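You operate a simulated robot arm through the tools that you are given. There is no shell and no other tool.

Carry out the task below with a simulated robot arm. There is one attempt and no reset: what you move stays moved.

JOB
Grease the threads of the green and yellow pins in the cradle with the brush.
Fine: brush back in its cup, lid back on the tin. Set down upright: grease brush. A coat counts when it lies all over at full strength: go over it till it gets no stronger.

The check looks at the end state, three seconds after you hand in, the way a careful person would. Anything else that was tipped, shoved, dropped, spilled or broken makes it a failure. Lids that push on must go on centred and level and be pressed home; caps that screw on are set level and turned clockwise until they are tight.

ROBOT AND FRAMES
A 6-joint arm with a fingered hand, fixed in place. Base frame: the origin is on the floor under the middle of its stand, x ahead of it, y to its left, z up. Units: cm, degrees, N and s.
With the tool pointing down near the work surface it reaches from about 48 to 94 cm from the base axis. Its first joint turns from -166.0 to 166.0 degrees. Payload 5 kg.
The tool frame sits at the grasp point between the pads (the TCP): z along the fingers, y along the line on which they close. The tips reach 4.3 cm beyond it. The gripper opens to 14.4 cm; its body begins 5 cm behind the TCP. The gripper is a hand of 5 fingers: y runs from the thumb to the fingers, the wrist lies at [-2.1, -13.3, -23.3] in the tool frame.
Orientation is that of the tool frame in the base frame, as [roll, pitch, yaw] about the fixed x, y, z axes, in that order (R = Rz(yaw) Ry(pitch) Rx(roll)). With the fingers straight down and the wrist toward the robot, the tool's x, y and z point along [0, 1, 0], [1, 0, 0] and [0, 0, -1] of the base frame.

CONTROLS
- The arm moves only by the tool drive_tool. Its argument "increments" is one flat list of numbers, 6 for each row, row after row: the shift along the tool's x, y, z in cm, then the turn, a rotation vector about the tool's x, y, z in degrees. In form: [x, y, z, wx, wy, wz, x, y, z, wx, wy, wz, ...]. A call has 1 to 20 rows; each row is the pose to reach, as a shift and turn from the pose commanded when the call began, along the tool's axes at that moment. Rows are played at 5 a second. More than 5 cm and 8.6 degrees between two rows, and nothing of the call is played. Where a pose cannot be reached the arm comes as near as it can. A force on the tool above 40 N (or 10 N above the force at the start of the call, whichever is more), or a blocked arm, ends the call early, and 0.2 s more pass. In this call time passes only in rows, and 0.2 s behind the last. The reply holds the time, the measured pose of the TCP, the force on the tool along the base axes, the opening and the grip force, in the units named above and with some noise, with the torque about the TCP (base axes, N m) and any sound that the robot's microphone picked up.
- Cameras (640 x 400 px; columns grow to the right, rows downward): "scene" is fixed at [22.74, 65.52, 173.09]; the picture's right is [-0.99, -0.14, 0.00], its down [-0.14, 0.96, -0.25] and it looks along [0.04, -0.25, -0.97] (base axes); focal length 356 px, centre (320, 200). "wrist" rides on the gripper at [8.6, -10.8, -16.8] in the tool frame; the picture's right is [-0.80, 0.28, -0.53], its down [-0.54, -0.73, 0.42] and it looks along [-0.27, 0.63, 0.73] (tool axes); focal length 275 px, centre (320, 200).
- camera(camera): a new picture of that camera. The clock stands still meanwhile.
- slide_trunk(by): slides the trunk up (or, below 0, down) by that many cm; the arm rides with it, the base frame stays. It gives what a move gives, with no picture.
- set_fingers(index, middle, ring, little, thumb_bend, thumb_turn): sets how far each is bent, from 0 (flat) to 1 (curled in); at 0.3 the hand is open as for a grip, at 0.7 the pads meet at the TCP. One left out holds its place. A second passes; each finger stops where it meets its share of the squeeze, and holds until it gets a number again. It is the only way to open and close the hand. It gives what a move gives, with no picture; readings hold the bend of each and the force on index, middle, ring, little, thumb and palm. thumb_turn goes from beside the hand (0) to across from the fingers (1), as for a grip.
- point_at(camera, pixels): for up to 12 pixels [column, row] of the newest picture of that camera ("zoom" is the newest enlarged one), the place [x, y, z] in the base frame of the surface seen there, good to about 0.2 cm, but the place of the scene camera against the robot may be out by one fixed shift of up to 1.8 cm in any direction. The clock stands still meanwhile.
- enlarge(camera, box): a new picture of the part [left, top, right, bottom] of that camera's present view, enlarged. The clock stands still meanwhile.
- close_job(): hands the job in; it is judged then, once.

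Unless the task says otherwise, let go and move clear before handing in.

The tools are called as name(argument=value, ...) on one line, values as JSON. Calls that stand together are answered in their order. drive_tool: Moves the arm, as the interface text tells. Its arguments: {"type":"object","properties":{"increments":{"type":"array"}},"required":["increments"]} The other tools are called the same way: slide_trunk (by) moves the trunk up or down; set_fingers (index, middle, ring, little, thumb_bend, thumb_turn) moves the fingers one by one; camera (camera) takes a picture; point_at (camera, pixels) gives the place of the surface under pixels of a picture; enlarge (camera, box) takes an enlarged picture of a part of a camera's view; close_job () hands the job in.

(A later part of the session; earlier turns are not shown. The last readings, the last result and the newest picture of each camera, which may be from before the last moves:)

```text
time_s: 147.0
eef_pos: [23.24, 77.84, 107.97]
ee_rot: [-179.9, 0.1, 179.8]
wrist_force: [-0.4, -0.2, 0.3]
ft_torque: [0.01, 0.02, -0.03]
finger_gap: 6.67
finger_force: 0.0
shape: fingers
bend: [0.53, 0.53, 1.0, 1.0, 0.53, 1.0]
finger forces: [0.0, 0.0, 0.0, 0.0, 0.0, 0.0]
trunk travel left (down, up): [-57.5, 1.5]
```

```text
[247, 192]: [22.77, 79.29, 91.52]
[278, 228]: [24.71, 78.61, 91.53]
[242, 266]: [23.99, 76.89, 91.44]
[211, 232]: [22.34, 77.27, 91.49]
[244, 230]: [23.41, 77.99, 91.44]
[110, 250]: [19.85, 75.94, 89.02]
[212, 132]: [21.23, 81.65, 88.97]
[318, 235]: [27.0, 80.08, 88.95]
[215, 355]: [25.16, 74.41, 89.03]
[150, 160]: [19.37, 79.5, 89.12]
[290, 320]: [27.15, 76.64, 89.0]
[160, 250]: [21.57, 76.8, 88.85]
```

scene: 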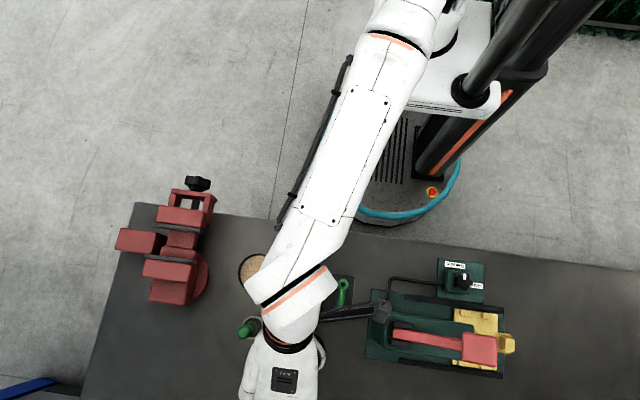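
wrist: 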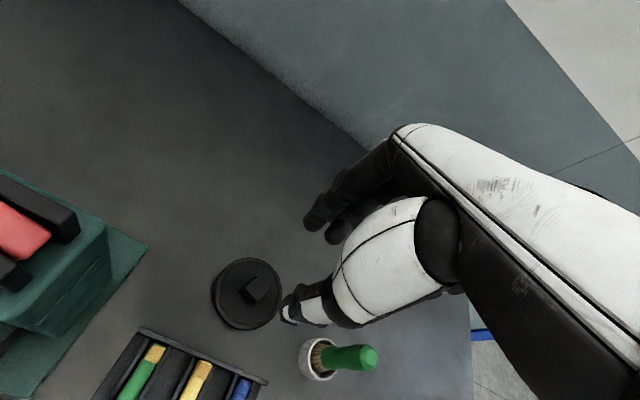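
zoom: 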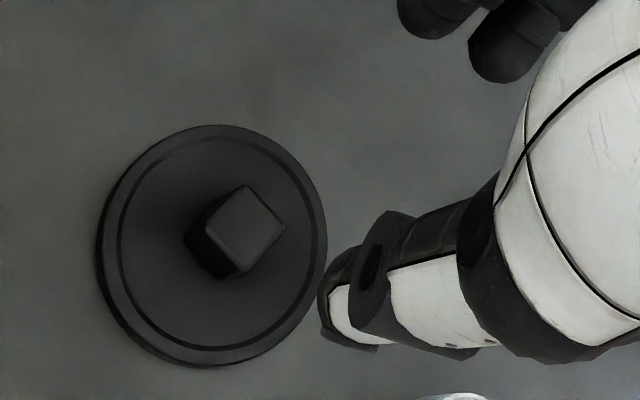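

The knob centre is (23.45,78.0), and the lid has turned about 17° clockwise since I set it down. I'll turn the hand 16° to match the knob faces and re-centre; the camera stays about 2.5 cm clear of the press.

drive_tool(increments=[-0.05, 0.05, 0, 0, 0, 5.5, -0.1, 0.1, 0, 0, 0, 11, -0.15, 0.15, 0, 0, 0, 16, -0.15, 0.15, 2, 0, 0, 16])

camera(camera="wrist")

enlarge(camera="wrist", box=[210, 220, 350, 340])

camera(camera="scene")

```text
time_s: 148.0
eef_pos: [23.35, 78.06, 105.73]
ee_rot: [-180.0, 0.0, 163.8]
wrist_force: [-0.4, 0.1, 0.0]
ft_torque: [0.0, -0.06, 0.0]
finger_gap: 6.7
finger_force: 0.0
shape: fingers
bend: [0.53, 0.53, 1.0, 1.0, 0.53, 1.0]
finger forces: [0.0, 0.0, 0.1, 0.1, 0.1, 0.0]
trunk travel left (down, up): [-57.5, 1.5]
```

```text
taken
```

wrist: 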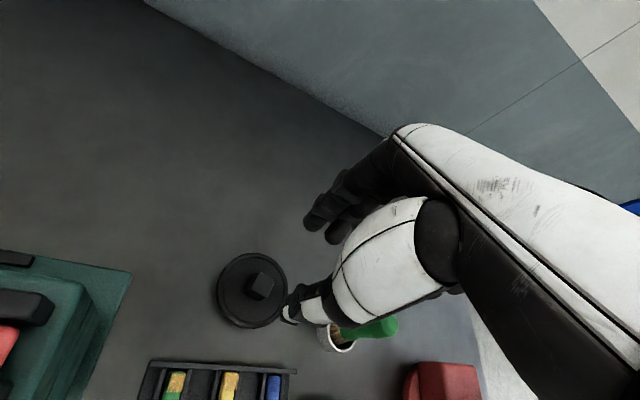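

```text
3.33 times, centred on (280, 280) of wrist
```

zoom: 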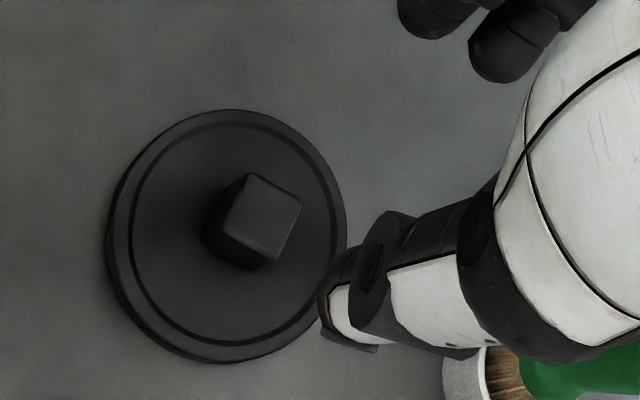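

```text
taken
```

scene: 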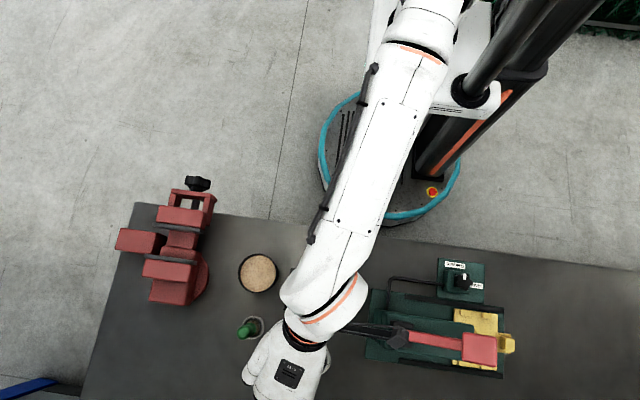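

The scene view shows the camera body at (398,338) near the press lever's front end, so I'll measure both before descending.

point_at(camera="scene", pixels=[[398, 338], [408, 340], [404, 332], [392, 348], [388, 330], [412, 338], [425, 340], [412, 348], [370, 330], [440, 342]])

enlarge(camera="scene", box=[330, 290, 520, 400])

```text
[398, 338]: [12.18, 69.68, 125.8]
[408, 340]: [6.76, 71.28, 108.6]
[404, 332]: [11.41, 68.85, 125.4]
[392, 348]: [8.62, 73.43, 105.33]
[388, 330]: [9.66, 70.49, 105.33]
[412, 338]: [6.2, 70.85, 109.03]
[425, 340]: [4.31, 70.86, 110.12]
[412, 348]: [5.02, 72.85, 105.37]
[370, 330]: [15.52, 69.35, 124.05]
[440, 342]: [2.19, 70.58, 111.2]
```

```text
3.37 times, centred on (425, 345) of scene
```

zoom: 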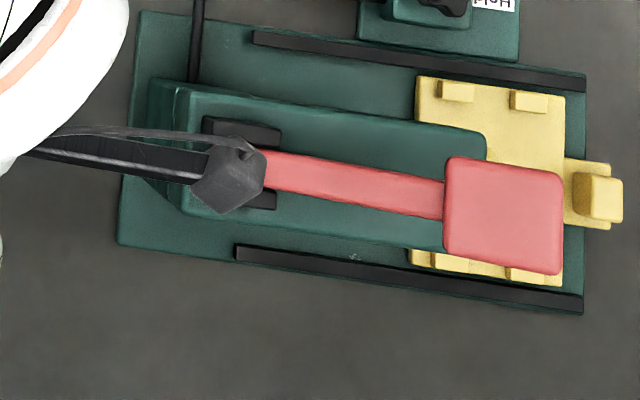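

The camera body will pass over nothing higher than 105 at its position, so about 5 cm clear. I'll descend onto the knob to TCP z≈94.5.

drive_tool(increments=[0, 0, 2.5, 0, 0, 0, 0, 0, 5, 0, 0, 0, 0, 0, 7, 0, 0, 0, 0, 0, 8.5, 0, 0, 0, 0, 0, 9.7, 0, 0, 0, 0, 0, 10.5, 0, 0, 0, 0, 0, 11.1, 0, 0, 0])

enlarge(camera="wrist", box=[230, 180, 390, 340])

```text
time_s: 149.6
eef_pos: [23.38, 78.02, 94.69]
ee_rot: [-179.9, 0.1, 163.9]
wrist_force: [0.2, 0.5, 0.1]
ft_torque: [0.0, -0.03, -0.03]
finger_gap: 6.69
finger_force: 0.1
shape: fingers
bend: [0.53, 0.53, 1.0, 1.0, 0.53, 1.0]
finger forces: [0.0, 0.0, 0.0, 0.0, 0.1, 0.0]
trunk travel left (down, up): [-57.5, 1.5]
```

```text
2.50 times, centred on (310, 260) of wrist
```

zoom: 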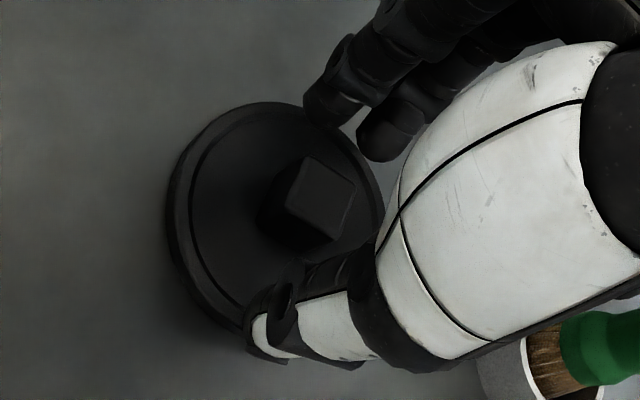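

The knob sits between the thumb and fingers with no contact yet. I'll close the grip.

set_fingers(index=0.62, middle=0.62, thumb_bend=0.62)

set_fingers(index=0.78, middle=0.78, thumb_bend=0.78)

enlarge(camera="wrist", box=[230, 180, 390, 340])

```text
time_s: 150.6
eef_pos: [23.33, 77.83, 94.68]
ee_rot: [180.0, 0.1, 164.0]
wrist_force: [0.1, 0.2, -0.8]
ft_torque: [0.02, 0.02, -0.04]
finger_gap: 3.6
finger_force: 0.1
shape: fingers
bend: [0.62, 0.62, 1.0, 1.0, 0.62, 1.0]
finger forces: [0.1, 0.1, 0.1, 0.1, 0.0, 0.0]
trunk travel left (down, up): [-57.5, 1.5]
```

```text
time_s: 151.6
eef_pos: [23.41, 77.95, 94.73]
ee_rot: [-179.8, 0.1, 163.9]
wrist_force: [-1.0, -1.0, 0.4]
ft_torque: [0.01, 0.01, 0.01]
finger_gap: 2.53
finger_force: 22.9
shape: fingers
bend: [0.64, 0.66, 1.0, 1.0, 0.66, 1.0]
finger forces: [12.3, 9.9, 0.0, 0.1, 24.0, 0.1]
trunk travel left (down, up): [-57.5, 1.5]
```

```text
2.50 times, centred on (310, 260) of wrist
```

zoom: 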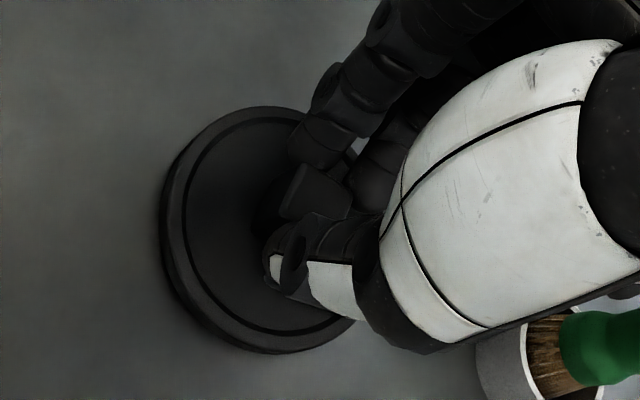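

Index 0.64 and middle 0.66 grip the knob evenly this time. I'll lift it a few centimetres and check the lid's level.

drive_tool(increments=[0, 0, -0.5, 0, 0, 0, 0, 0, -1.5, 0, 0, 0, 0, 0, -3.5, 0, 0, 0, 0, 0, -6, 0, 0, 0, 0, 0, -9, 0, 0, 0, 0, 0, -12, 0, 0, 0])

camera(camera="wrist")

enlarge(camera="wrist", box=[230, 180, 390, 340])

point_at(camera="zoom", pixels=[[172, 200], [200, 150], [260, 115], [180, 260], [205, 310], [255, 338], [310, 338], [345, 325], [215, 220], [280, 130], [190, 230]])

```text
time_s: 153.0
eef_pos: [23.5, 77.92, 106.62]
ee_rot: [-179.8, 0.1, 164.0]
wrist_force: [0.2, -0.5, -1.5]
ft_torque: [0.01, 0.0, 0.03]
finger_gap: 2.54
finger_force: 22.8
shape: fingers
bend: [0.64, 0.66, 1.0, 1.0, 0.66, 1.0]
finger forces: [12.2, 9.9, 0.1, 0.0, 23.9, 0.1]
trunk travel left (down, up): [-57.5, 1.5]
```

```text
taken
```

wrist: 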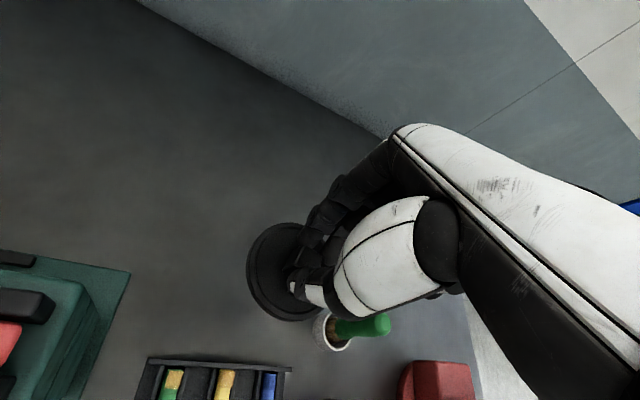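

```text
2.50 times, centred on (310, 260) of wrist
```

zoom: 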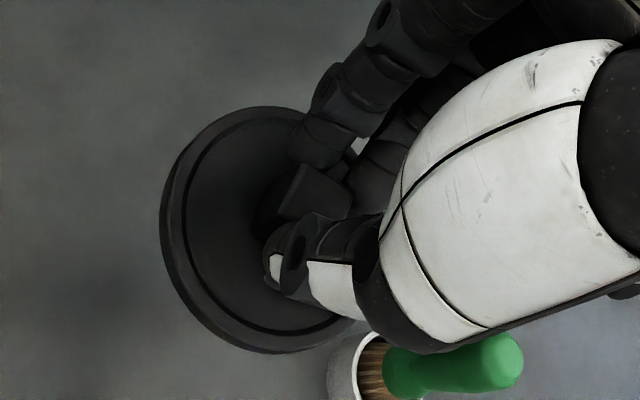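

```text
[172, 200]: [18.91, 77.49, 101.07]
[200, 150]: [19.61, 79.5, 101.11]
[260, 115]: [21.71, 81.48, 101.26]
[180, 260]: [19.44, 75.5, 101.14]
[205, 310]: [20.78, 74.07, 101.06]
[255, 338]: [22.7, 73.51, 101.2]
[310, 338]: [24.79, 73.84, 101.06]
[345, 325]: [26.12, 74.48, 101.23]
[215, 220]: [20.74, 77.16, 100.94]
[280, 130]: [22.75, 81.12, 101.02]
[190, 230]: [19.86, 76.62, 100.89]
```

The lid is level (rim 101.1–101.2) and firmly held. I'll carry it to a spot beside the tin with the hand turned back to yaw 180, so I can measure the tin rim unobstructed.

drive_tool(increments=[-1.73, -2.95, -0.5, 0, 0, -5.4, -3.46, -5.9, -1, 0, 0, -10.8, -5.19, -8.84, -1.5, 0, 0, -16])

camera(camera="wrist")

camera(camera="scene")

```text
time_s: 153.8
eef_pos: [25.96, 67.87, 108.36]
ee_rot: [-179.9, 0.0, 179.9]
wrist_force: [0.0, 0.3, -0.5]
ft_torque: [0.0, 0.02, 0.0]
finger_gap: 2.54
finger_force: 23.1
shape: fingers
bend: [0.64, 0.66, 1.0, 1.0, 0.66, 1.0]
finger forces: [12.2, 9.9, 0.0, 0.1, 23.9, 0.0]
trunk travel left (down, up): [-57.5, 1.5]
```

```text
taken
```

wrist: 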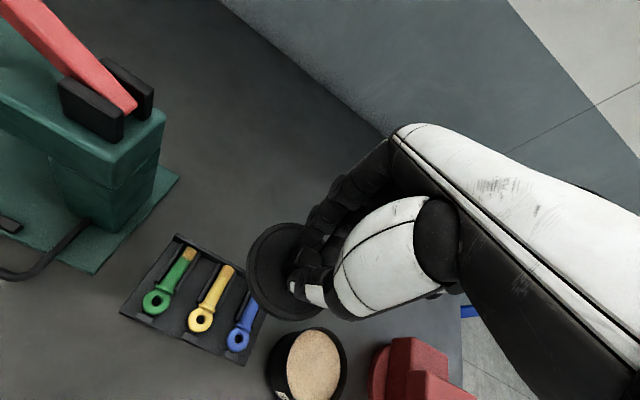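

```text
taken
```

scene: 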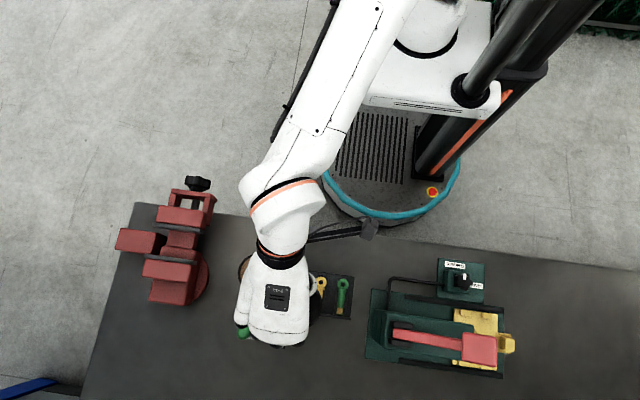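

The tin rim is visible at (307,365), clear of the lid. I'll enlarge and measure the rim and the lid edge.

enlarge(camera="wrist", box=[240, 210, 380, 400])

enlarge(camera="wrist", box=[255, 315, 360, 400])

```text
2.11 times, centred on (310, 305) of wrist
```

zoom: 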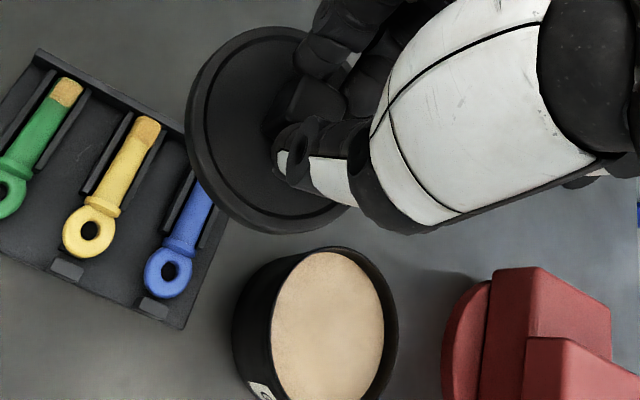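

```text
4.71 times, centred on (308, 358) of wrist
```

zoom: 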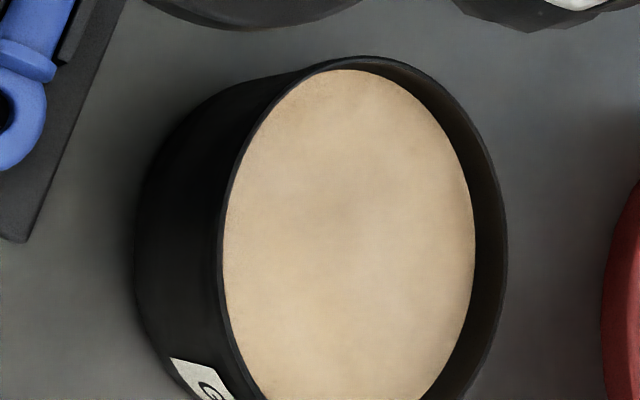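

I'll sample points along the tin's rim edge to fit its centre.

point_at(camera="zoom", pixels=[[221, 250], [234, 180], [272, 110], [322, 67], [380, 60], [430, 83], [470, 135], [498, 200], [503, 260], [490, 330], [226, 310], [245, 370]])

```text
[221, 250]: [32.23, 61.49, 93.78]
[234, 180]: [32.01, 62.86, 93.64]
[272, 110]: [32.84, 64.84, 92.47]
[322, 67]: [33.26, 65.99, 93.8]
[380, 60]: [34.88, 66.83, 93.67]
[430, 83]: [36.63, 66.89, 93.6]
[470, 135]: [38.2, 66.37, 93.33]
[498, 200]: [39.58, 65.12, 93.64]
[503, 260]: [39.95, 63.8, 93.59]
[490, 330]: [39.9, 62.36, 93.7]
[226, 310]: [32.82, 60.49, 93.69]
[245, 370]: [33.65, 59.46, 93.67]
```

The tin rim fits a circle centred at (36.0,62.9), radius about 4.05, at z=93.65. Now I'll fit the held lid's edge the same way.

enlarge(camera="wrist", box=[240, 215, 360, 325])

```text
3.64 times, centred on (300, 270) of wrist
```

zoom: 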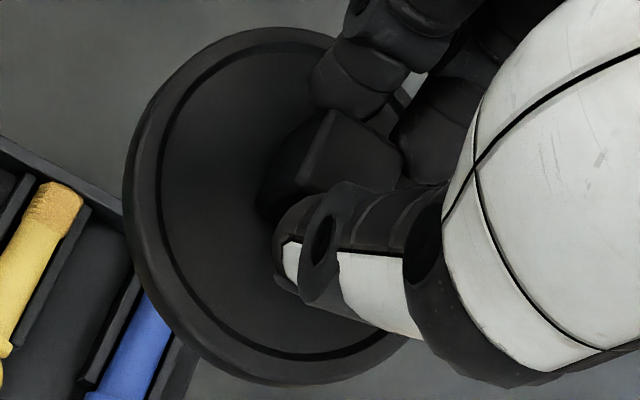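

I'll sample along the lid's groove ring, which is a clean circle.

point_at(camera="zoom", pixels=[[159, 215], [161, 160], [178, 110], [210, 68], [250, 46], [300, 45], [170, 265], [195, 310], [235, 342], [290, 357], [340, 352], [375, 342]])

point_at(camera="zoom", pixels=[[140, 200], [146, 150], [165, 100], [200, 58], [245, 35], [290, 32], [148, 260], [170, 310], [215, 352], [270, 374], [330, 375], [385, 358]])

```text
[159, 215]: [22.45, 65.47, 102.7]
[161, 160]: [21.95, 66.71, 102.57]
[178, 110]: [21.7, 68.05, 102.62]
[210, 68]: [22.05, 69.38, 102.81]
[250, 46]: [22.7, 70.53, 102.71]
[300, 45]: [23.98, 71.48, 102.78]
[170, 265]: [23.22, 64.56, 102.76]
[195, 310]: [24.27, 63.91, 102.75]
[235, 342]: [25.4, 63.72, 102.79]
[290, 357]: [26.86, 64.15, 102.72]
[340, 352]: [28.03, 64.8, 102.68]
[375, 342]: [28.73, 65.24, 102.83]
```

```text
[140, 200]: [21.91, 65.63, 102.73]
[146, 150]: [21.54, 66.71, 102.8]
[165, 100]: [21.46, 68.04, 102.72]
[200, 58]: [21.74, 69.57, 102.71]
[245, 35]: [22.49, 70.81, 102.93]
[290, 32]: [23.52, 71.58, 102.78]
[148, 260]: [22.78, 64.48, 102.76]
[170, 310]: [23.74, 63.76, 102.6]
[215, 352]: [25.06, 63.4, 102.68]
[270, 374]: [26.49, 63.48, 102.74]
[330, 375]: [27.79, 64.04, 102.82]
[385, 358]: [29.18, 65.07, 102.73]
```

The lid's centre is at about (25.67,67.72), which is (−0.29,−0.2) from the TCP, and it's level. So the TCP must go to about (36.3,63.1) to centre it on the tin; I'll move there and stop with the lid about 3 cm above the rim.

drive_tool(increments=[-3.4, -1.6, 0, 0, 0, 0, -6.9, -3.2, 0, 0, 0, 0, -10.33, -4.75, 0, 0, 0, 0, -10.33, -4.75, 2, 0, 0, 0, -10.33, -4.75, 4, 0, 0, 0, -10.33, -4.75, 5.5, 0, 0, 0])

camera(camera="wrist")

enlarge(camera="wrist", box=[220, 215, 360, 345])

```text
time_s: 155.2
eef_pos: [36.29, 63.38, 102.97]
ee_rot: [-179.8, 0.0, 179.8]
wrist_force: [0.5, -0.6, 0.5]
ft_torque: [-0.05, 0.03, 0.0]
finger_gap: 2.57
finger_force: 22.5
shape: fingers
bend: [0.64, 0.66, 1.0, 1.0, 0.66, 1.0]
finger forces: [12.3, 9.8, 0.0, 0.0, 23.8, 0.0]
trunk travel left (down, up): [-57.5, 1.5]
```

```text
taken
```

wrist: 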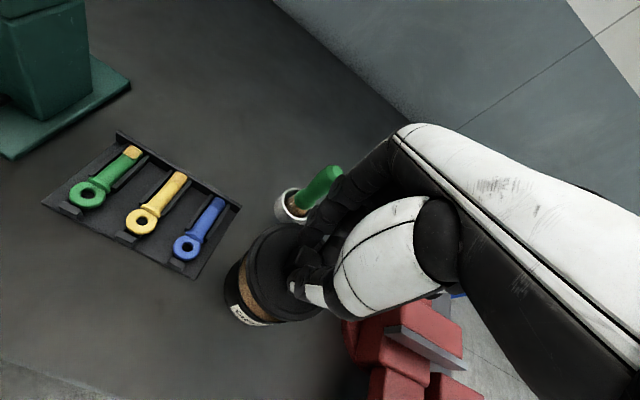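

```text
3.08 times, centred on (290, 280) of wrist
```

zoom: 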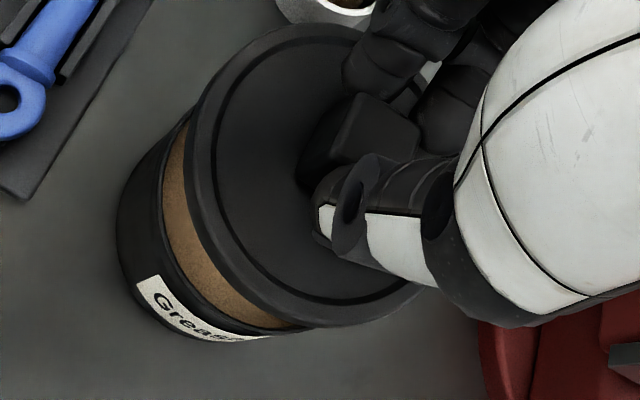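

The lid is over the tin with a crescent of grease still visible on the near side because of the height. I'll lower to just above the rim and check both circles again.

drive_tool(increments=[0, -0.1, 1, 0, 0, 0, 0, -0.15, 2, 0, 0, 0, 0, -0.15, 2.3, 0, 0, 0])

camera(camera="wrist")

enlarge(camera="wrist", box=[230, 215, 350, 325])

```text
time_s: 156.0
eef_pos: [36.23, 63.29, 100.37]
ee_rot: [-179.8, 0.0, 180.0]
wrist_force: [0.4, -0.1, -0.6]
ft_torque: [-0.03, -0.01, -0.03]
finger_gap: 2.5
finger_force: 22.9
shape: fingers
bend: [0.64, 0.66, 1.0, 1.0, 0.66, 1.0]
finger forces: [12.2, 9.9, 0.1, 0.0, 23.8, 0.1]
trunk travel left (down, up): [-57.5, 1.5]
```

```text
taken
```

wrist: 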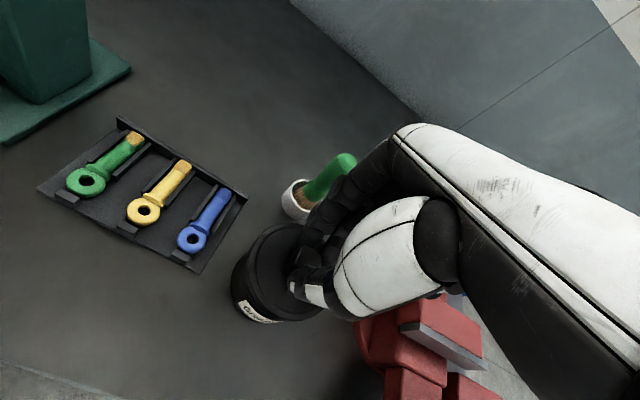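

```text
3.64 times, centred on (290, 270) of wrist
```

zoom: 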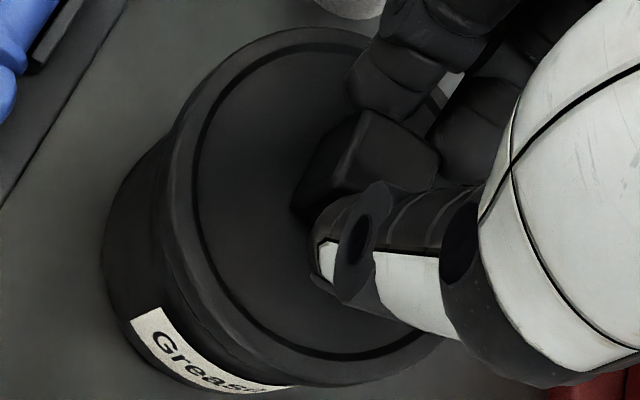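

I'll sample the lid's groove ring here, in the same area where I measured the tin, to verify the centring.

point_at(camera="zoom", pixels=[[196, 215], [199, 160], [215, 112], [245, 70], [285, 47], [335, 43], [207, 265], [233, 308], [275, 342], [330, 358], [380, 352], [410, 343]])

point_at(camera="zoom", pixels=[[178, 200], [184, 150], [202, 100], [238, 58], [280, 35], [330, 31], [187, 260], [210, 310], [255, 352], [310, 374], [370, 375], [425, 358]])

```text
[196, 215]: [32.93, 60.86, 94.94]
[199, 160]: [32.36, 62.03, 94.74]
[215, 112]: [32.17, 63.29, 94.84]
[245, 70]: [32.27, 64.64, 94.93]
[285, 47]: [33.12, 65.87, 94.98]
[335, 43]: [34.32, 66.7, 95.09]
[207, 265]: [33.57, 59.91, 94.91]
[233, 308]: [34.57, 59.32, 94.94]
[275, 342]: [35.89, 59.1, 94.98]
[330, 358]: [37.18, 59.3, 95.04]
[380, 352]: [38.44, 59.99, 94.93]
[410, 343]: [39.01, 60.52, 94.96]
```

```text
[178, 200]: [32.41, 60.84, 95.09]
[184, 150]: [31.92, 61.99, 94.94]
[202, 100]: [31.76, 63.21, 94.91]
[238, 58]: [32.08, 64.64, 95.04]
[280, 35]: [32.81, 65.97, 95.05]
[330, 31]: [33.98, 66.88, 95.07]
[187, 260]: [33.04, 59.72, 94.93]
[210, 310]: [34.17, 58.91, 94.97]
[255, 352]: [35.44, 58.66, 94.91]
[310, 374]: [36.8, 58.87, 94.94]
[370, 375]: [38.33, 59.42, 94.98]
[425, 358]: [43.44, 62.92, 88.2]
```

The lid centre is (36.0,63.05) against the tin's (36.0,62.9), so I'll nudge 0.1 cm toward −y and lower in small force-checked steps.

drive_tool(increments=[0, -0.1, 0.2, 0, 0, 0])

drive_tool(increments=[0, 0, 0.2, 0, 0, 0])

drive_tool(increments=[0, 0, 0.15, 0, 0, 0])

```text
time_s: 156.4
eef_pos: [36.28, 63.03, 100.31]
ee_rot: [-179.9, 0.1, 180.0]
wrist_force: [0.5, 0.3, -0.2]
ft_torque: [-0.01, -0.02, 0.01]
finger_gap: 2.54
finger_force: 23.0
shape: fingers
bend: [0.64, 0.66, 1.0, 1.0, 0.66, 1.0]
finger forces: [12.2, 10.0, 0.0, 0.0, 23.8, 0.0]
trunk travel left (down, up): [-57.5, 1.5]
```

```text
time_s: 156.8
eef_pos: [36.26, 63.1, 100.17]
ee_rot: [-179.9, 0.1, 180.0]
wrist_force: [0.8, -0.4, -0.8]
ft_torque: [0.01, 0.04, -0.05]
finger_gap: 2.5
finger_force: 23.7
shape: fingers
bend: [0.64, 0.66, 1.0, 1.0, 0.66, 1.0]
finger forces: [12.3, 9.9, 0.0, 0.0, 23.8, 0.1]
trunk travel left (down, up): [-57.5, 1.5]
```

```text
time_s: 157.2
eef_pos: [36.16, 63.2, 99.96]
ee_rot: [-179.8, 0.2, 179.9]
wrist_force: [0.4, 0.9, -0.6]
ft_torque: [0.01, -0.01, 0.02]
finger_gap: 2.56
finger_force: 23.4
shape: fingers
bend: [0.63, 0.66, 1.0, 1.0, 0.66, 1.0]
finger forces: [12.5, 9.9, 0.1, 0.1, 24.1, 0.1]
trunk travel left (down, up): [-57.5, 1.5]
```

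No contact force yet at 99.96. I'll keep stepping down.

drive_tool(increments=[0, 0, 0.15, 0, 0, 0])

drive_tool(increments=[0, 0, 0.15, 0, 0, 0])

enlarge(camera="wrist", box=[230, 215, 350, 325])

```text
time_s: 157.6
eef_pos: [36.21, 63.03, 99.77]
ee_rot: [-179.9, 0.1, 179.9]
wrist_force: [0.8, -0.1, -1.2]
ft_torque: [-0.01, 0.02, 0.01]
finger_gap: 2.53
finger_force: 22.6
shape: fingers
bend: [0.63, 0.66, 1.0, 1.0, 0.66, 1.0]
finger forces: [12.4, 9.9, 0.0, 0.0, 24.1, 0.0]
trunk travel left (down, up): [-57.5, 1.5]
```

```text
time_s: 158.0
eef_pos: [36.24, 63.08, 99.59]
ee_rot: [-179.9, 0.1, 179.8]
wrist_force: [0.8, 0.1, 0.0]
ft_torque: [-0.02, -0.02, 0.0]
finger_gap: 2.52
finger_force: 23.1
shape: fingers
bend: [0.63, 0.66, 1.0, 1.0, 0.66, 1.0]
finger forces: [12.3, 9.8, 0.0, 0.0, 23.9, 0.1]
trunk travel left (down, up): [-57.5, 1.5]
```

```text
3.64 times, centred on (290, 270) of wrist
```

zoom: 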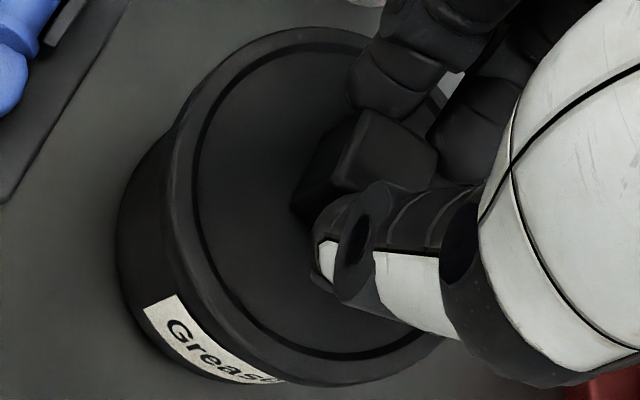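

The lid is going over the rim freely, its top at about z=94.1. A few more small steps down.

drive_tool(increments=[0, 0, 0.12, 0, 0, 0])

drive_tool(increments=[0, 0, 0.12, 0, 0, 0])

drive_tool(increments=[0, 0, 0.12, 0, 0, 0])

```text
time_s: 158.4
eef_pos: [36.3, 63.03, 99.51]
ee_rot: [-179.9, 0.1, 179.9]
wrist_force: [0.0, -0.3, -0.3]
ft_torque: [-0.02, 0.01, 0.0]
finger_gap: 2.52
finger_force: 23.6
shape: fingers
bend: [0.63, 0.66, 1.0, 1.0, 0.66, 1.0]
finger forces: [12.4, 9.8, 0.1, 0.0, 24.0, 0.0]
trunk travel left (down, up): [-57.5, 1.5]
```

```text
time_s: 158.8
eef_pos: [36.29, 63.07, 99.52]
ee_rot: [-179.9, 0.2, 179.8]
wrist_force: [-0.2, 0.0, 1.5]
ft_torque: [-0.01, 0.03, 0.01]
finger_gap: 2.53
finger_force: 22.6
shape: fingers
bend: [0.63, 0.66, 1.0, 1.0, 0.66, 1.0]
finger forces: [12.6, 10.0, 0.1, 0.0, 23.9, 0.0]
trunk travel left (down, up): [-57.5, 1.5]
```

```text
time_s: 159.2
eef_pos: [36.27, 63.08, 99.45]
ee_rot: [-179.9, 0.1, 179.8]
wrist_force: [-1.7, -2.3, 5.8]
ft_torque: [-0.1, 0.07, 0.01]
finger_gap: 2.51
finger_force: 23.9
shape: fingers
bend: [0.63, 0.66, 1.0, 1.0, 0.67, 1.0]
finger forces: [12.4, 9.4, 0.1, 0.0, 25.6, 0.0]
trunk travel left (down, up): [-57.5, 1.5]
heard: snap
```

A "snap" sounded at TCP z=99.45 with 5.8 N, so the lid has likely clicked on. I'll press slightly more to make sure it's home, then check its level.

drive_tool(increments=[0, 0, 0.12, 0, 0, 0])

camera(camera="wrist")

enlarge(camera="wrist", box=[230, 215, 350, 325])

point_at(camera="zoom", pixels=[[182, 200], [188, 150], [206, 100], [240, 60], [285, 38], [335, 35], [190, 260], [215, 310], [260, 350], [315, 370], [370, 370], [400, 362]])

```text
time_s: 159.6
eef_pos: [36.25, 63.06, 99.4]
ee_rot: [179.9, 0.0, 180.0]
wrist_force: [-1.7, -3.5, 12.8]
ft_torque: [-0.22, 0.14, 0.04]
finger_gap: 2.49
finger_force: 24.1
shape: fingers
bend: [0.63, 0.66, 1.0, 1.0, 0.67, 1.0]
finger forces: [12.2, 9.2, 0.1, 0.0, 27.4, 0.0]
trunk travel left (down, up): [-57.5, 1.5]
```

```text
taken
```

wrist: 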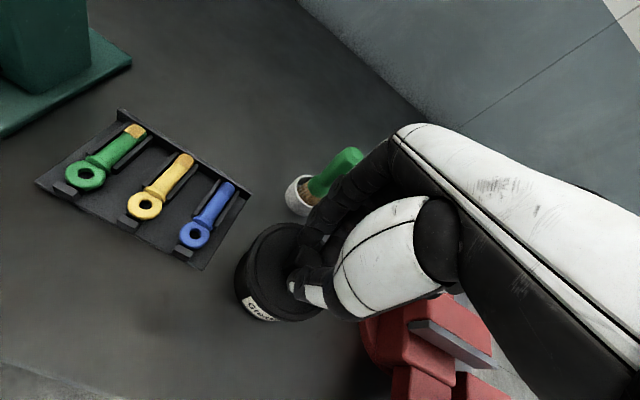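

```text
3.64 times, centred on (290, 270) of wrist
```

zoom: 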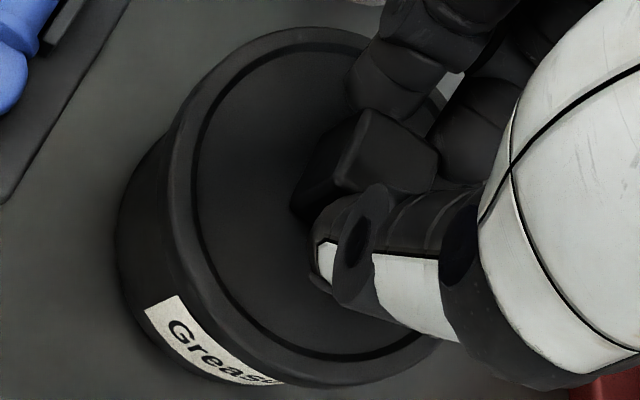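

```text
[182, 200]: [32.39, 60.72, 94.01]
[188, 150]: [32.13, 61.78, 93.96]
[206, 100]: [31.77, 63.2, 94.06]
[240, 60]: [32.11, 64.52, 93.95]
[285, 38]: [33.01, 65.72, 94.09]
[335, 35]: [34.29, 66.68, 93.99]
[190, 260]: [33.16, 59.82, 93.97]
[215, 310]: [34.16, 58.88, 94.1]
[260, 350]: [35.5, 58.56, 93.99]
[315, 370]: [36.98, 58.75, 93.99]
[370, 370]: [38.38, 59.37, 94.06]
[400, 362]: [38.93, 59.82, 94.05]
```

The lid rim reads 94.0 all round, level, though originally it read about 93.85. I'll press a bit harder through the knob to be sure it's fully home.

drive_tool(increments=[0, 0, 0.12, 0, 0, 0])

drive_tool(increments=[0, 0, 0.15, 0, 0, 0])

camera(camera="wrist")

enlarge(camera="wrist", box=[230, 215, 350, 325])

point_at(camera="zoom", pixels=[[182, 200], [188, 150], [206, 100], [240, 60], [285, 38], [335, 35], [190, 260], [215, 310], [260, 350], [315, 370], [370, 370], [400, 362]])

```text
time_s: 160.0
eef_pos: [36.21, 63.01, 99.33]
ee_rot: [179.9, 0.2, 179.9]
wrist_force: [-0.8, -3.6, 21.7]
ft_torque: [-0.23, 0.11, 0.02]
finger_gap: 2.53
finger_force: 25.5
shape: fingers
bend: [0.63, 0.66, 1.0, 1.0, 0.67, 1.0]
finger forces: [13.1, 10.0, 0.0, 0.0, 28.4, 0.0]
trunk travel left (down, up): [-57.5, 1.5]
```

```text
time_s: 160.4
eef_pos: [36.24, 63.14, 99.42]
ee_rot: [179.7, 0.2, 179.9]
wrist_force: [-0.2, -1.0, 29.6]
ft_torque: [-0.18, 0.05, -0.02]
finger_gap: 2.52
finger_force: 27.8
shape: fingers
bend: [0.63, 0.66, 1.0, 1.0, 0.67, 1.0]
finger forces: [14.7, 11.7, 0.0, 0.1, 29.5, 0.1]
trunk travel left (down, up): [-57.5, 1.5]
```

```text
taken
```

wrist: 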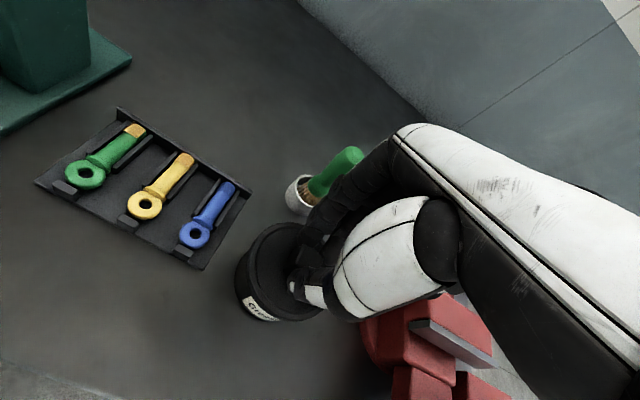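

```text
3.64 times, centred on (290, 270) of wrist
```

zoom: 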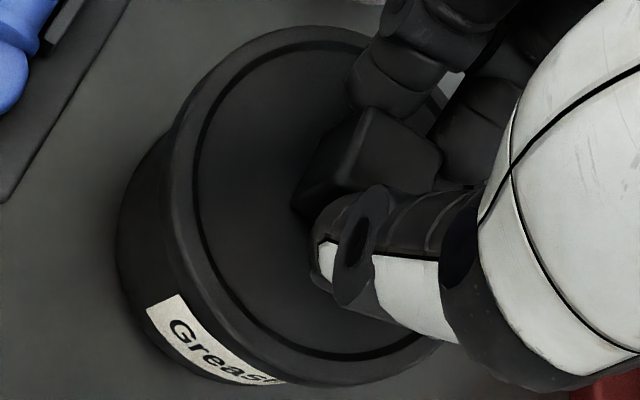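

```text
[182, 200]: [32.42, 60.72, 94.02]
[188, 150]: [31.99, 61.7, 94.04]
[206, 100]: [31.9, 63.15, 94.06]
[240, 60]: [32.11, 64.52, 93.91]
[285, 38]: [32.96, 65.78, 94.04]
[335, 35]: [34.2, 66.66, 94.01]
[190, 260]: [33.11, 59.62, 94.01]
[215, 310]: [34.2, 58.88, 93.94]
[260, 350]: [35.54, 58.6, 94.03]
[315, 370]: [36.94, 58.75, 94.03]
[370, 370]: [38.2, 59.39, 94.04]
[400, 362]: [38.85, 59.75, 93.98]
```

Under 30 N the lid top stays at 94.0 all round: it's home and level. I'll relieve the pressure, then open the fingers and lift away.

drive_tool(increments=[0, 0, -0.2, 0, 0, 0, 0, 0, -0.4, 0, 0, 0])

set_fingers(index=0.6, middle=0.61, thumb_bend=0.61)

```text
time_s: 161.0
eef_pos: [36.11, 63.01, 99.33]
ee_rot: [-179.9, 0.0, -180.0]
wrist_force: [3.2, 2.4, 18.4]
ft_torque: [0.09, -0.02, -0.04]
finger_gap: 2.52
finger_force: 26.6
shape: fingers
bend: [0.63, 0.66, 1.0, 1.0, 0.68, 1.0]
finger forces: [15.0, 12.5, 0.0, 0.0, 25.5, 0.1]
trunk travel left (down, up): [-57.5, 1.5]
```

```text
time_s: 162.0
eef_pos: [36.26, 63.08, 99.28]
ee_rot: [-179.7, 0.0, -180.0]
wrist_force: [-0.4, -0.6, 0.4]
ft_torque: [0.0, -0.03, 0.0]
finger_gap: 4.03
finger_force: 0.1
shape: fingers
bend: [0.6, 0.61, 1.0, 1.0, 0.61, 1.0]
finger forces: [0.0, 0.0, 0.0, 0.1, 0.0, 0.1]
trunk travel left (down, up): [-57.5, 1.5]
```

The fingers are off the knob with no force. I'll lift straight up and inspect the lid.

drive_tool(increments=[0, 0, -0.5, 0, 0, 0, 0, 0, -1.5, 0, 0, 0, 0, 0, -3.5, 0, 0, 0, 0, 0, -6, 0, 0, 0, 0, 0, -9, 0, 0, 0])

camera(camera="wrist")

enlarge(camera="wrist", box=[200, 225, 320, 345])

```text
time_s: 163.2
eef_pos: [36.36, 63.17, 108.15]
ee_rot: [-179.8, 0.1, 179.9]
wrist_force: [-0.2, -0.2, -0.7]
ft_torque: [-0.01, -0.03, -0.01]
finger_gap: 4.03
finger_force: 0.0
shape: fingers
bend: [0.6, 0.61, 1.0, 1.0, 0.61, 1.0]
finger forces: [0.0, 0.0, 0.0, 0.0, 0.1, 0.1]
trunk travel left (down, up): [-57.5, 1.5]
```

```text
taken
```

wrist: 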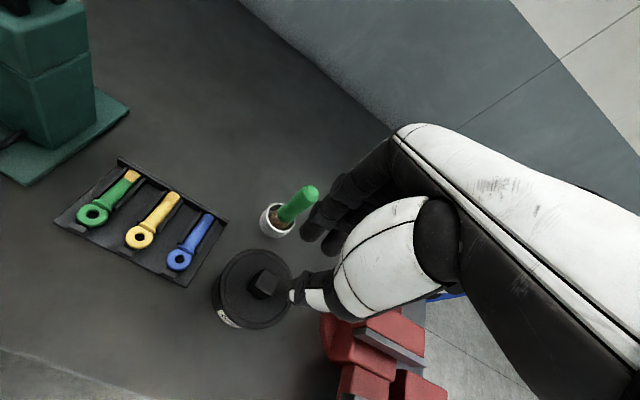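

```text
3.33 times, centred on (260, 285) of wrist
```

zoom: 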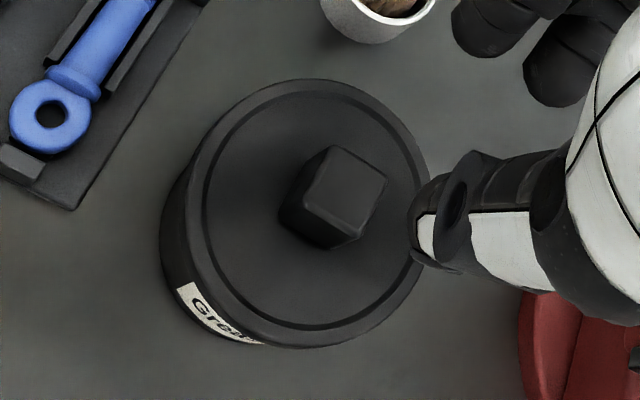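

The lid is back on the tin. I'll read its rim height all the way round now that it's unobstructed.

point_at(camera="zoom", pixels=[[197, 210], [215, 145], [255, 102], [310, 86], [365, 100], [405, 140], [408, 260], [385, 295], [340, 328], [290, 337], [235, 310], [205, 260]])

point_at(camera="wrist", pixels=[[308, 192], [299, 188], [316, 197], [285, 212], [268, 224], [279, 207], [120, 162], [93, 213], [141, 237]])

```text
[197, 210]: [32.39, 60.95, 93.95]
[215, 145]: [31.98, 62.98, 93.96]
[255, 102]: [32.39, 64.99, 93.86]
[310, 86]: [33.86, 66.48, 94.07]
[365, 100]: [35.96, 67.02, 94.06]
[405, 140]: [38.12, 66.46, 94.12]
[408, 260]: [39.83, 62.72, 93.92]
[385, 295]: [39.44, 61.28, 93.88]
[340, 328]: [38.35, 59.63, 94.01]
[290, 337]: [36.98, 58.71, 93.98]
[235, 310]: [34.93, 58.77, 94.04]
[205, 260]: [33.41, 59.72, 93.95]
```

```text
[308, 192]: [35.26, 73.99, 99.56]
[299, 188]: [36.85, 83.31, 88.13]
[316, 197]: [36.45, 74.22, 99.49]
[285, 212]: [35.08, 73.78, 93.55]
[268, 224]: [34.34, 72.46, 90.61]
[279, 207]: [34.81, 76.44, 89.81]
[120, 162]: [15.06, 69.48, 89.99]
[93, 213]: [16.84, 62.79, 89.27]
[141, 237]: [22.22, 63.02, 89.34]
```

The rim reads 93.9–94.1 all round, centred at (36.0,62.9). I'll compare the knob top height with its original 96.5 to confirm the lid sits as low as before.

point_at(camera="zoom", pixels=[[345, 185], [340, 170], [360, 190], [335, 200], [350, 215], [365, 175], [230, 200], [250, 150], [270, 260], [300, 290], [380, 250], [330, 110]])

enlarge(camera="wrist", box=[205, 270, 265, 335])

```text
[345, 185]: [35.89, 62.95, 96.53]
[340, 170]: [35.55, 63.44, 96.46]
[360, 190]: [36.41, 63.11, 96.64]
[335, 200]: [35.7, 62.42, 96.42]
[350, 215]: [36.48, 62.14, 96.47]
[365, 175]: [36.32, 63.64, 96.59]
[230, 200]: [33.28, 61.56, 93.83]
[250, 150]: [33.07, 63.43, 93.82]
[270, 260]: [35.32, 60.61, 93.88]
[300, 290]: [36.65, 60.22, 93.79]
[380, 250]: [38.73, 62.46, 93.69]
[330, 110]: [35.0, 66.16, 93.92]
```

```text
6.15 times, centred on (235, 302) of wrist
```

zoom: 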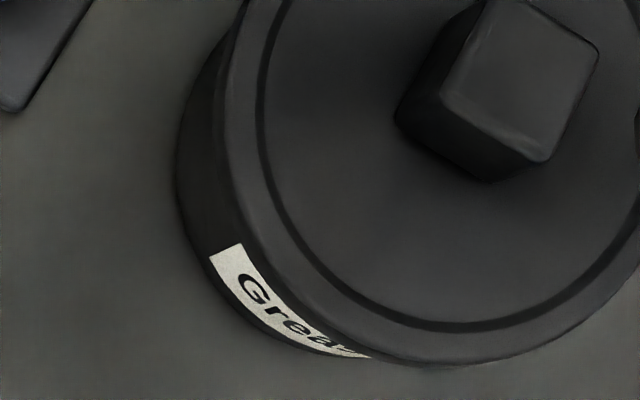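

Knob top (96.5) and lid face (93.8) match the original readings, so the lid is home. Now I'll raise the hand well clear and take pictures of everything.

drive_tool(increments=[0, 0, -4, 0, 0, 0, 0, 0, -8, 0, 0, 0, 0, 0, -12, 0, 0, 0, 2, -3, -15, 0, 0, 0, 4, -7, -17, 0, 0, 0, 7, -10, -18, 0, 0, 0])

set_fingers(index=0.3, middle=0.3, ring=0.3, little=0.3, thumb_bend=0.3)

camera(camera="scene")

camera(camera="wrist")

```text
time_s: 164.6
eef_pos: [29.25, 52.76, 126.36]
ee_rot: [-179.8, 0.1, 179.9]
wrist_force: [0.0, 0.2, -0.3]
ft_torque: [0.02, -0.05, -0.02]
finger_gap: 4.04
finger_force: 0.0
shape: fingers
bend: [0.6, 0.61, 1.0, 1.0, 0.61, 1.0]
finger forces: [0.0, 0.0, 0.0, 0.1, 0.0, 0.0]
trunk travel left (down, up): [-57.5, 1.5]
```

```text
time_s: 165.6
eef_pos: [29.34, 52.96, 126.25]
ee_rot: [-180.0, 0.1, 179.9]
wrist_force: [-0.6, 0.4, -0.4]
ft_torque: [0.01, 0.01, 0.02]
finger_gap: 14.89
finger_force: 0.1
shape: fingers
bend: [0.3, 0.3, 0.3, 0.3, 0.3, 0.98]
finger forces: [0.0, 0.0, 0.1, 0.1, 0.0, 0.0]
trunk travel left (down, up): [-57.5, 1.5]
```

```text
taken
```

scene: 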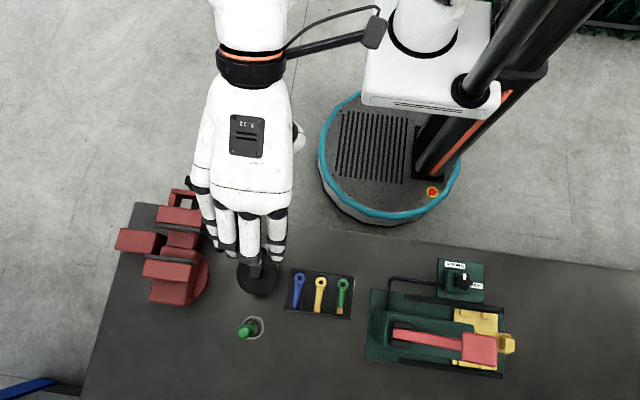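

```text
taken
```

wrist: 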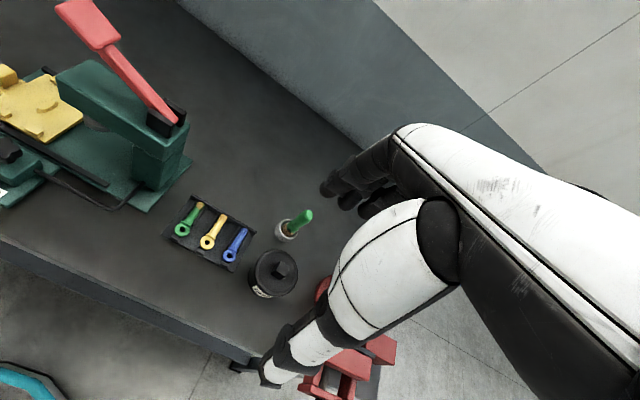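

Everything appears in place: lid on the tin at (257,278), brush in its cup at (250,328), pins in the cradle. I'll enlarge to check the brush's uprightness and the coats once more.

enlarge(camera="scene", box=[220, 265, 300, 345])

enlarge(camera="scene", box=[285, 265, 355, 320])

enlarge(camera="wrist", box=[160, 180, 320, 300])

enlarge(camera="wrist", box=[265, 200, 325, 250])

```text
5.00 times, centred on (260, 305) of scene
```

zoom: 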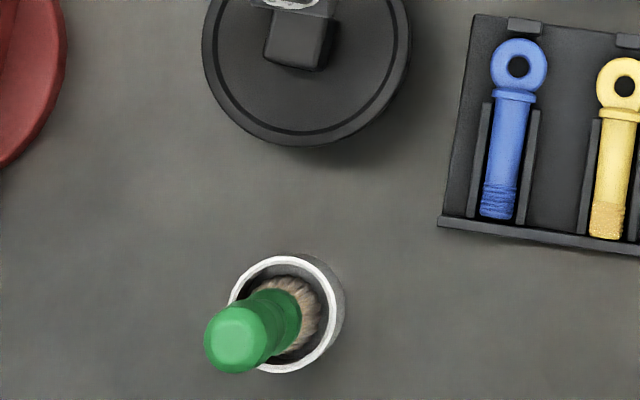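

```text
7.27 times, centred on (320, 292) of scene
```

zoom: 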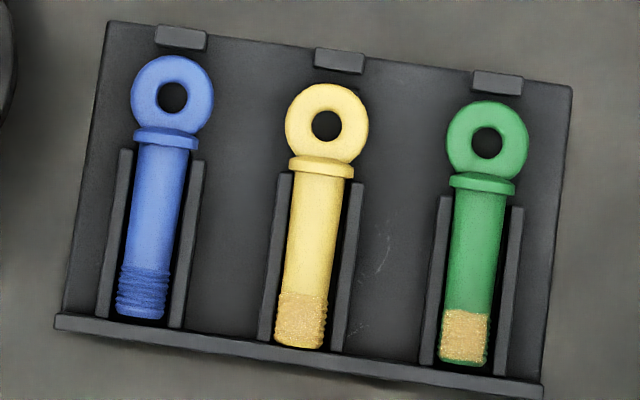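

```text
3.33 times, centred on (240, 240) of wrist
```

zoom: 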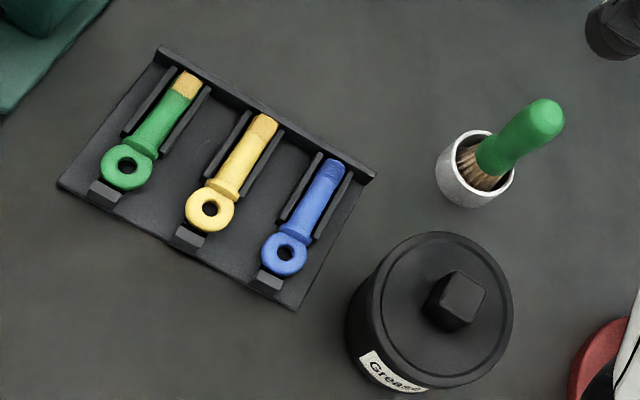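

```text
8.00 times, centred on (295, 225) of wrist
```

zoom: 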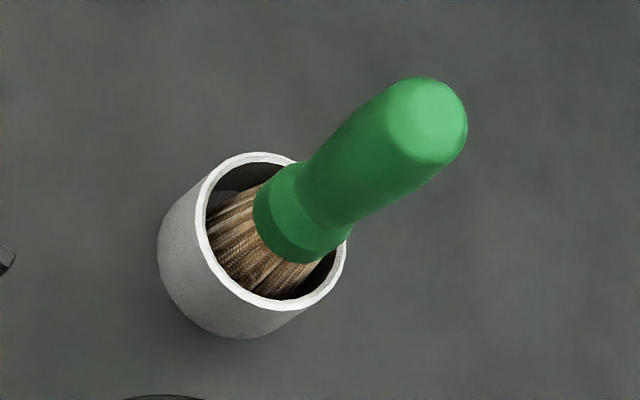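

The brush stands upright and the blue pin is clean. I'll take a last close look at both coated threads for any thin spot.

enlarge(camera="scene", box=[309, 300, 327, 316])

enlarge(camera="scene", box=[331, 302, 349, 318])

enlarge(camera="wrist", box=[208, 208, 238, 230])

enlarge(camera="wrist", box=[186, 195, 216, 217])

```text
16.00 times, centred on (318, 308) of scene
```

zoom: 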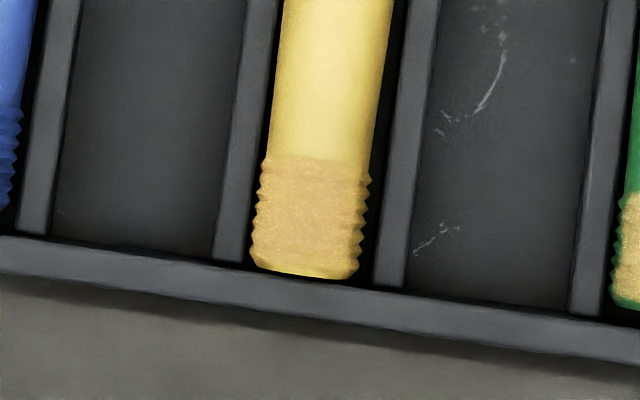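

```text
16.00 times, centred on (340, 310) of scene
```

zoom: 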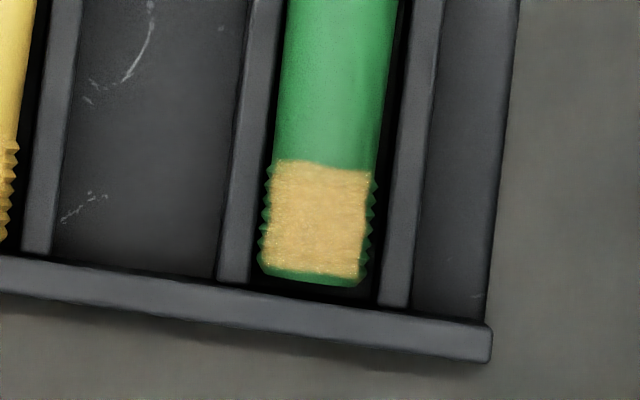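

```text
16.00 times, centred on (223, 219) of wrist
```

zoom: 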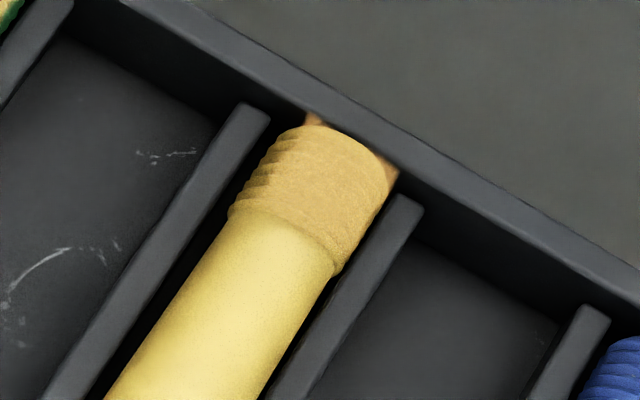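

```text
16.00 times, centred on (201, 206) of wrist
```

zoom: 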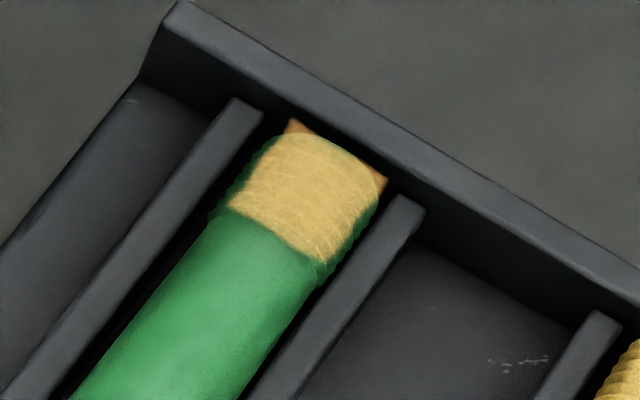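

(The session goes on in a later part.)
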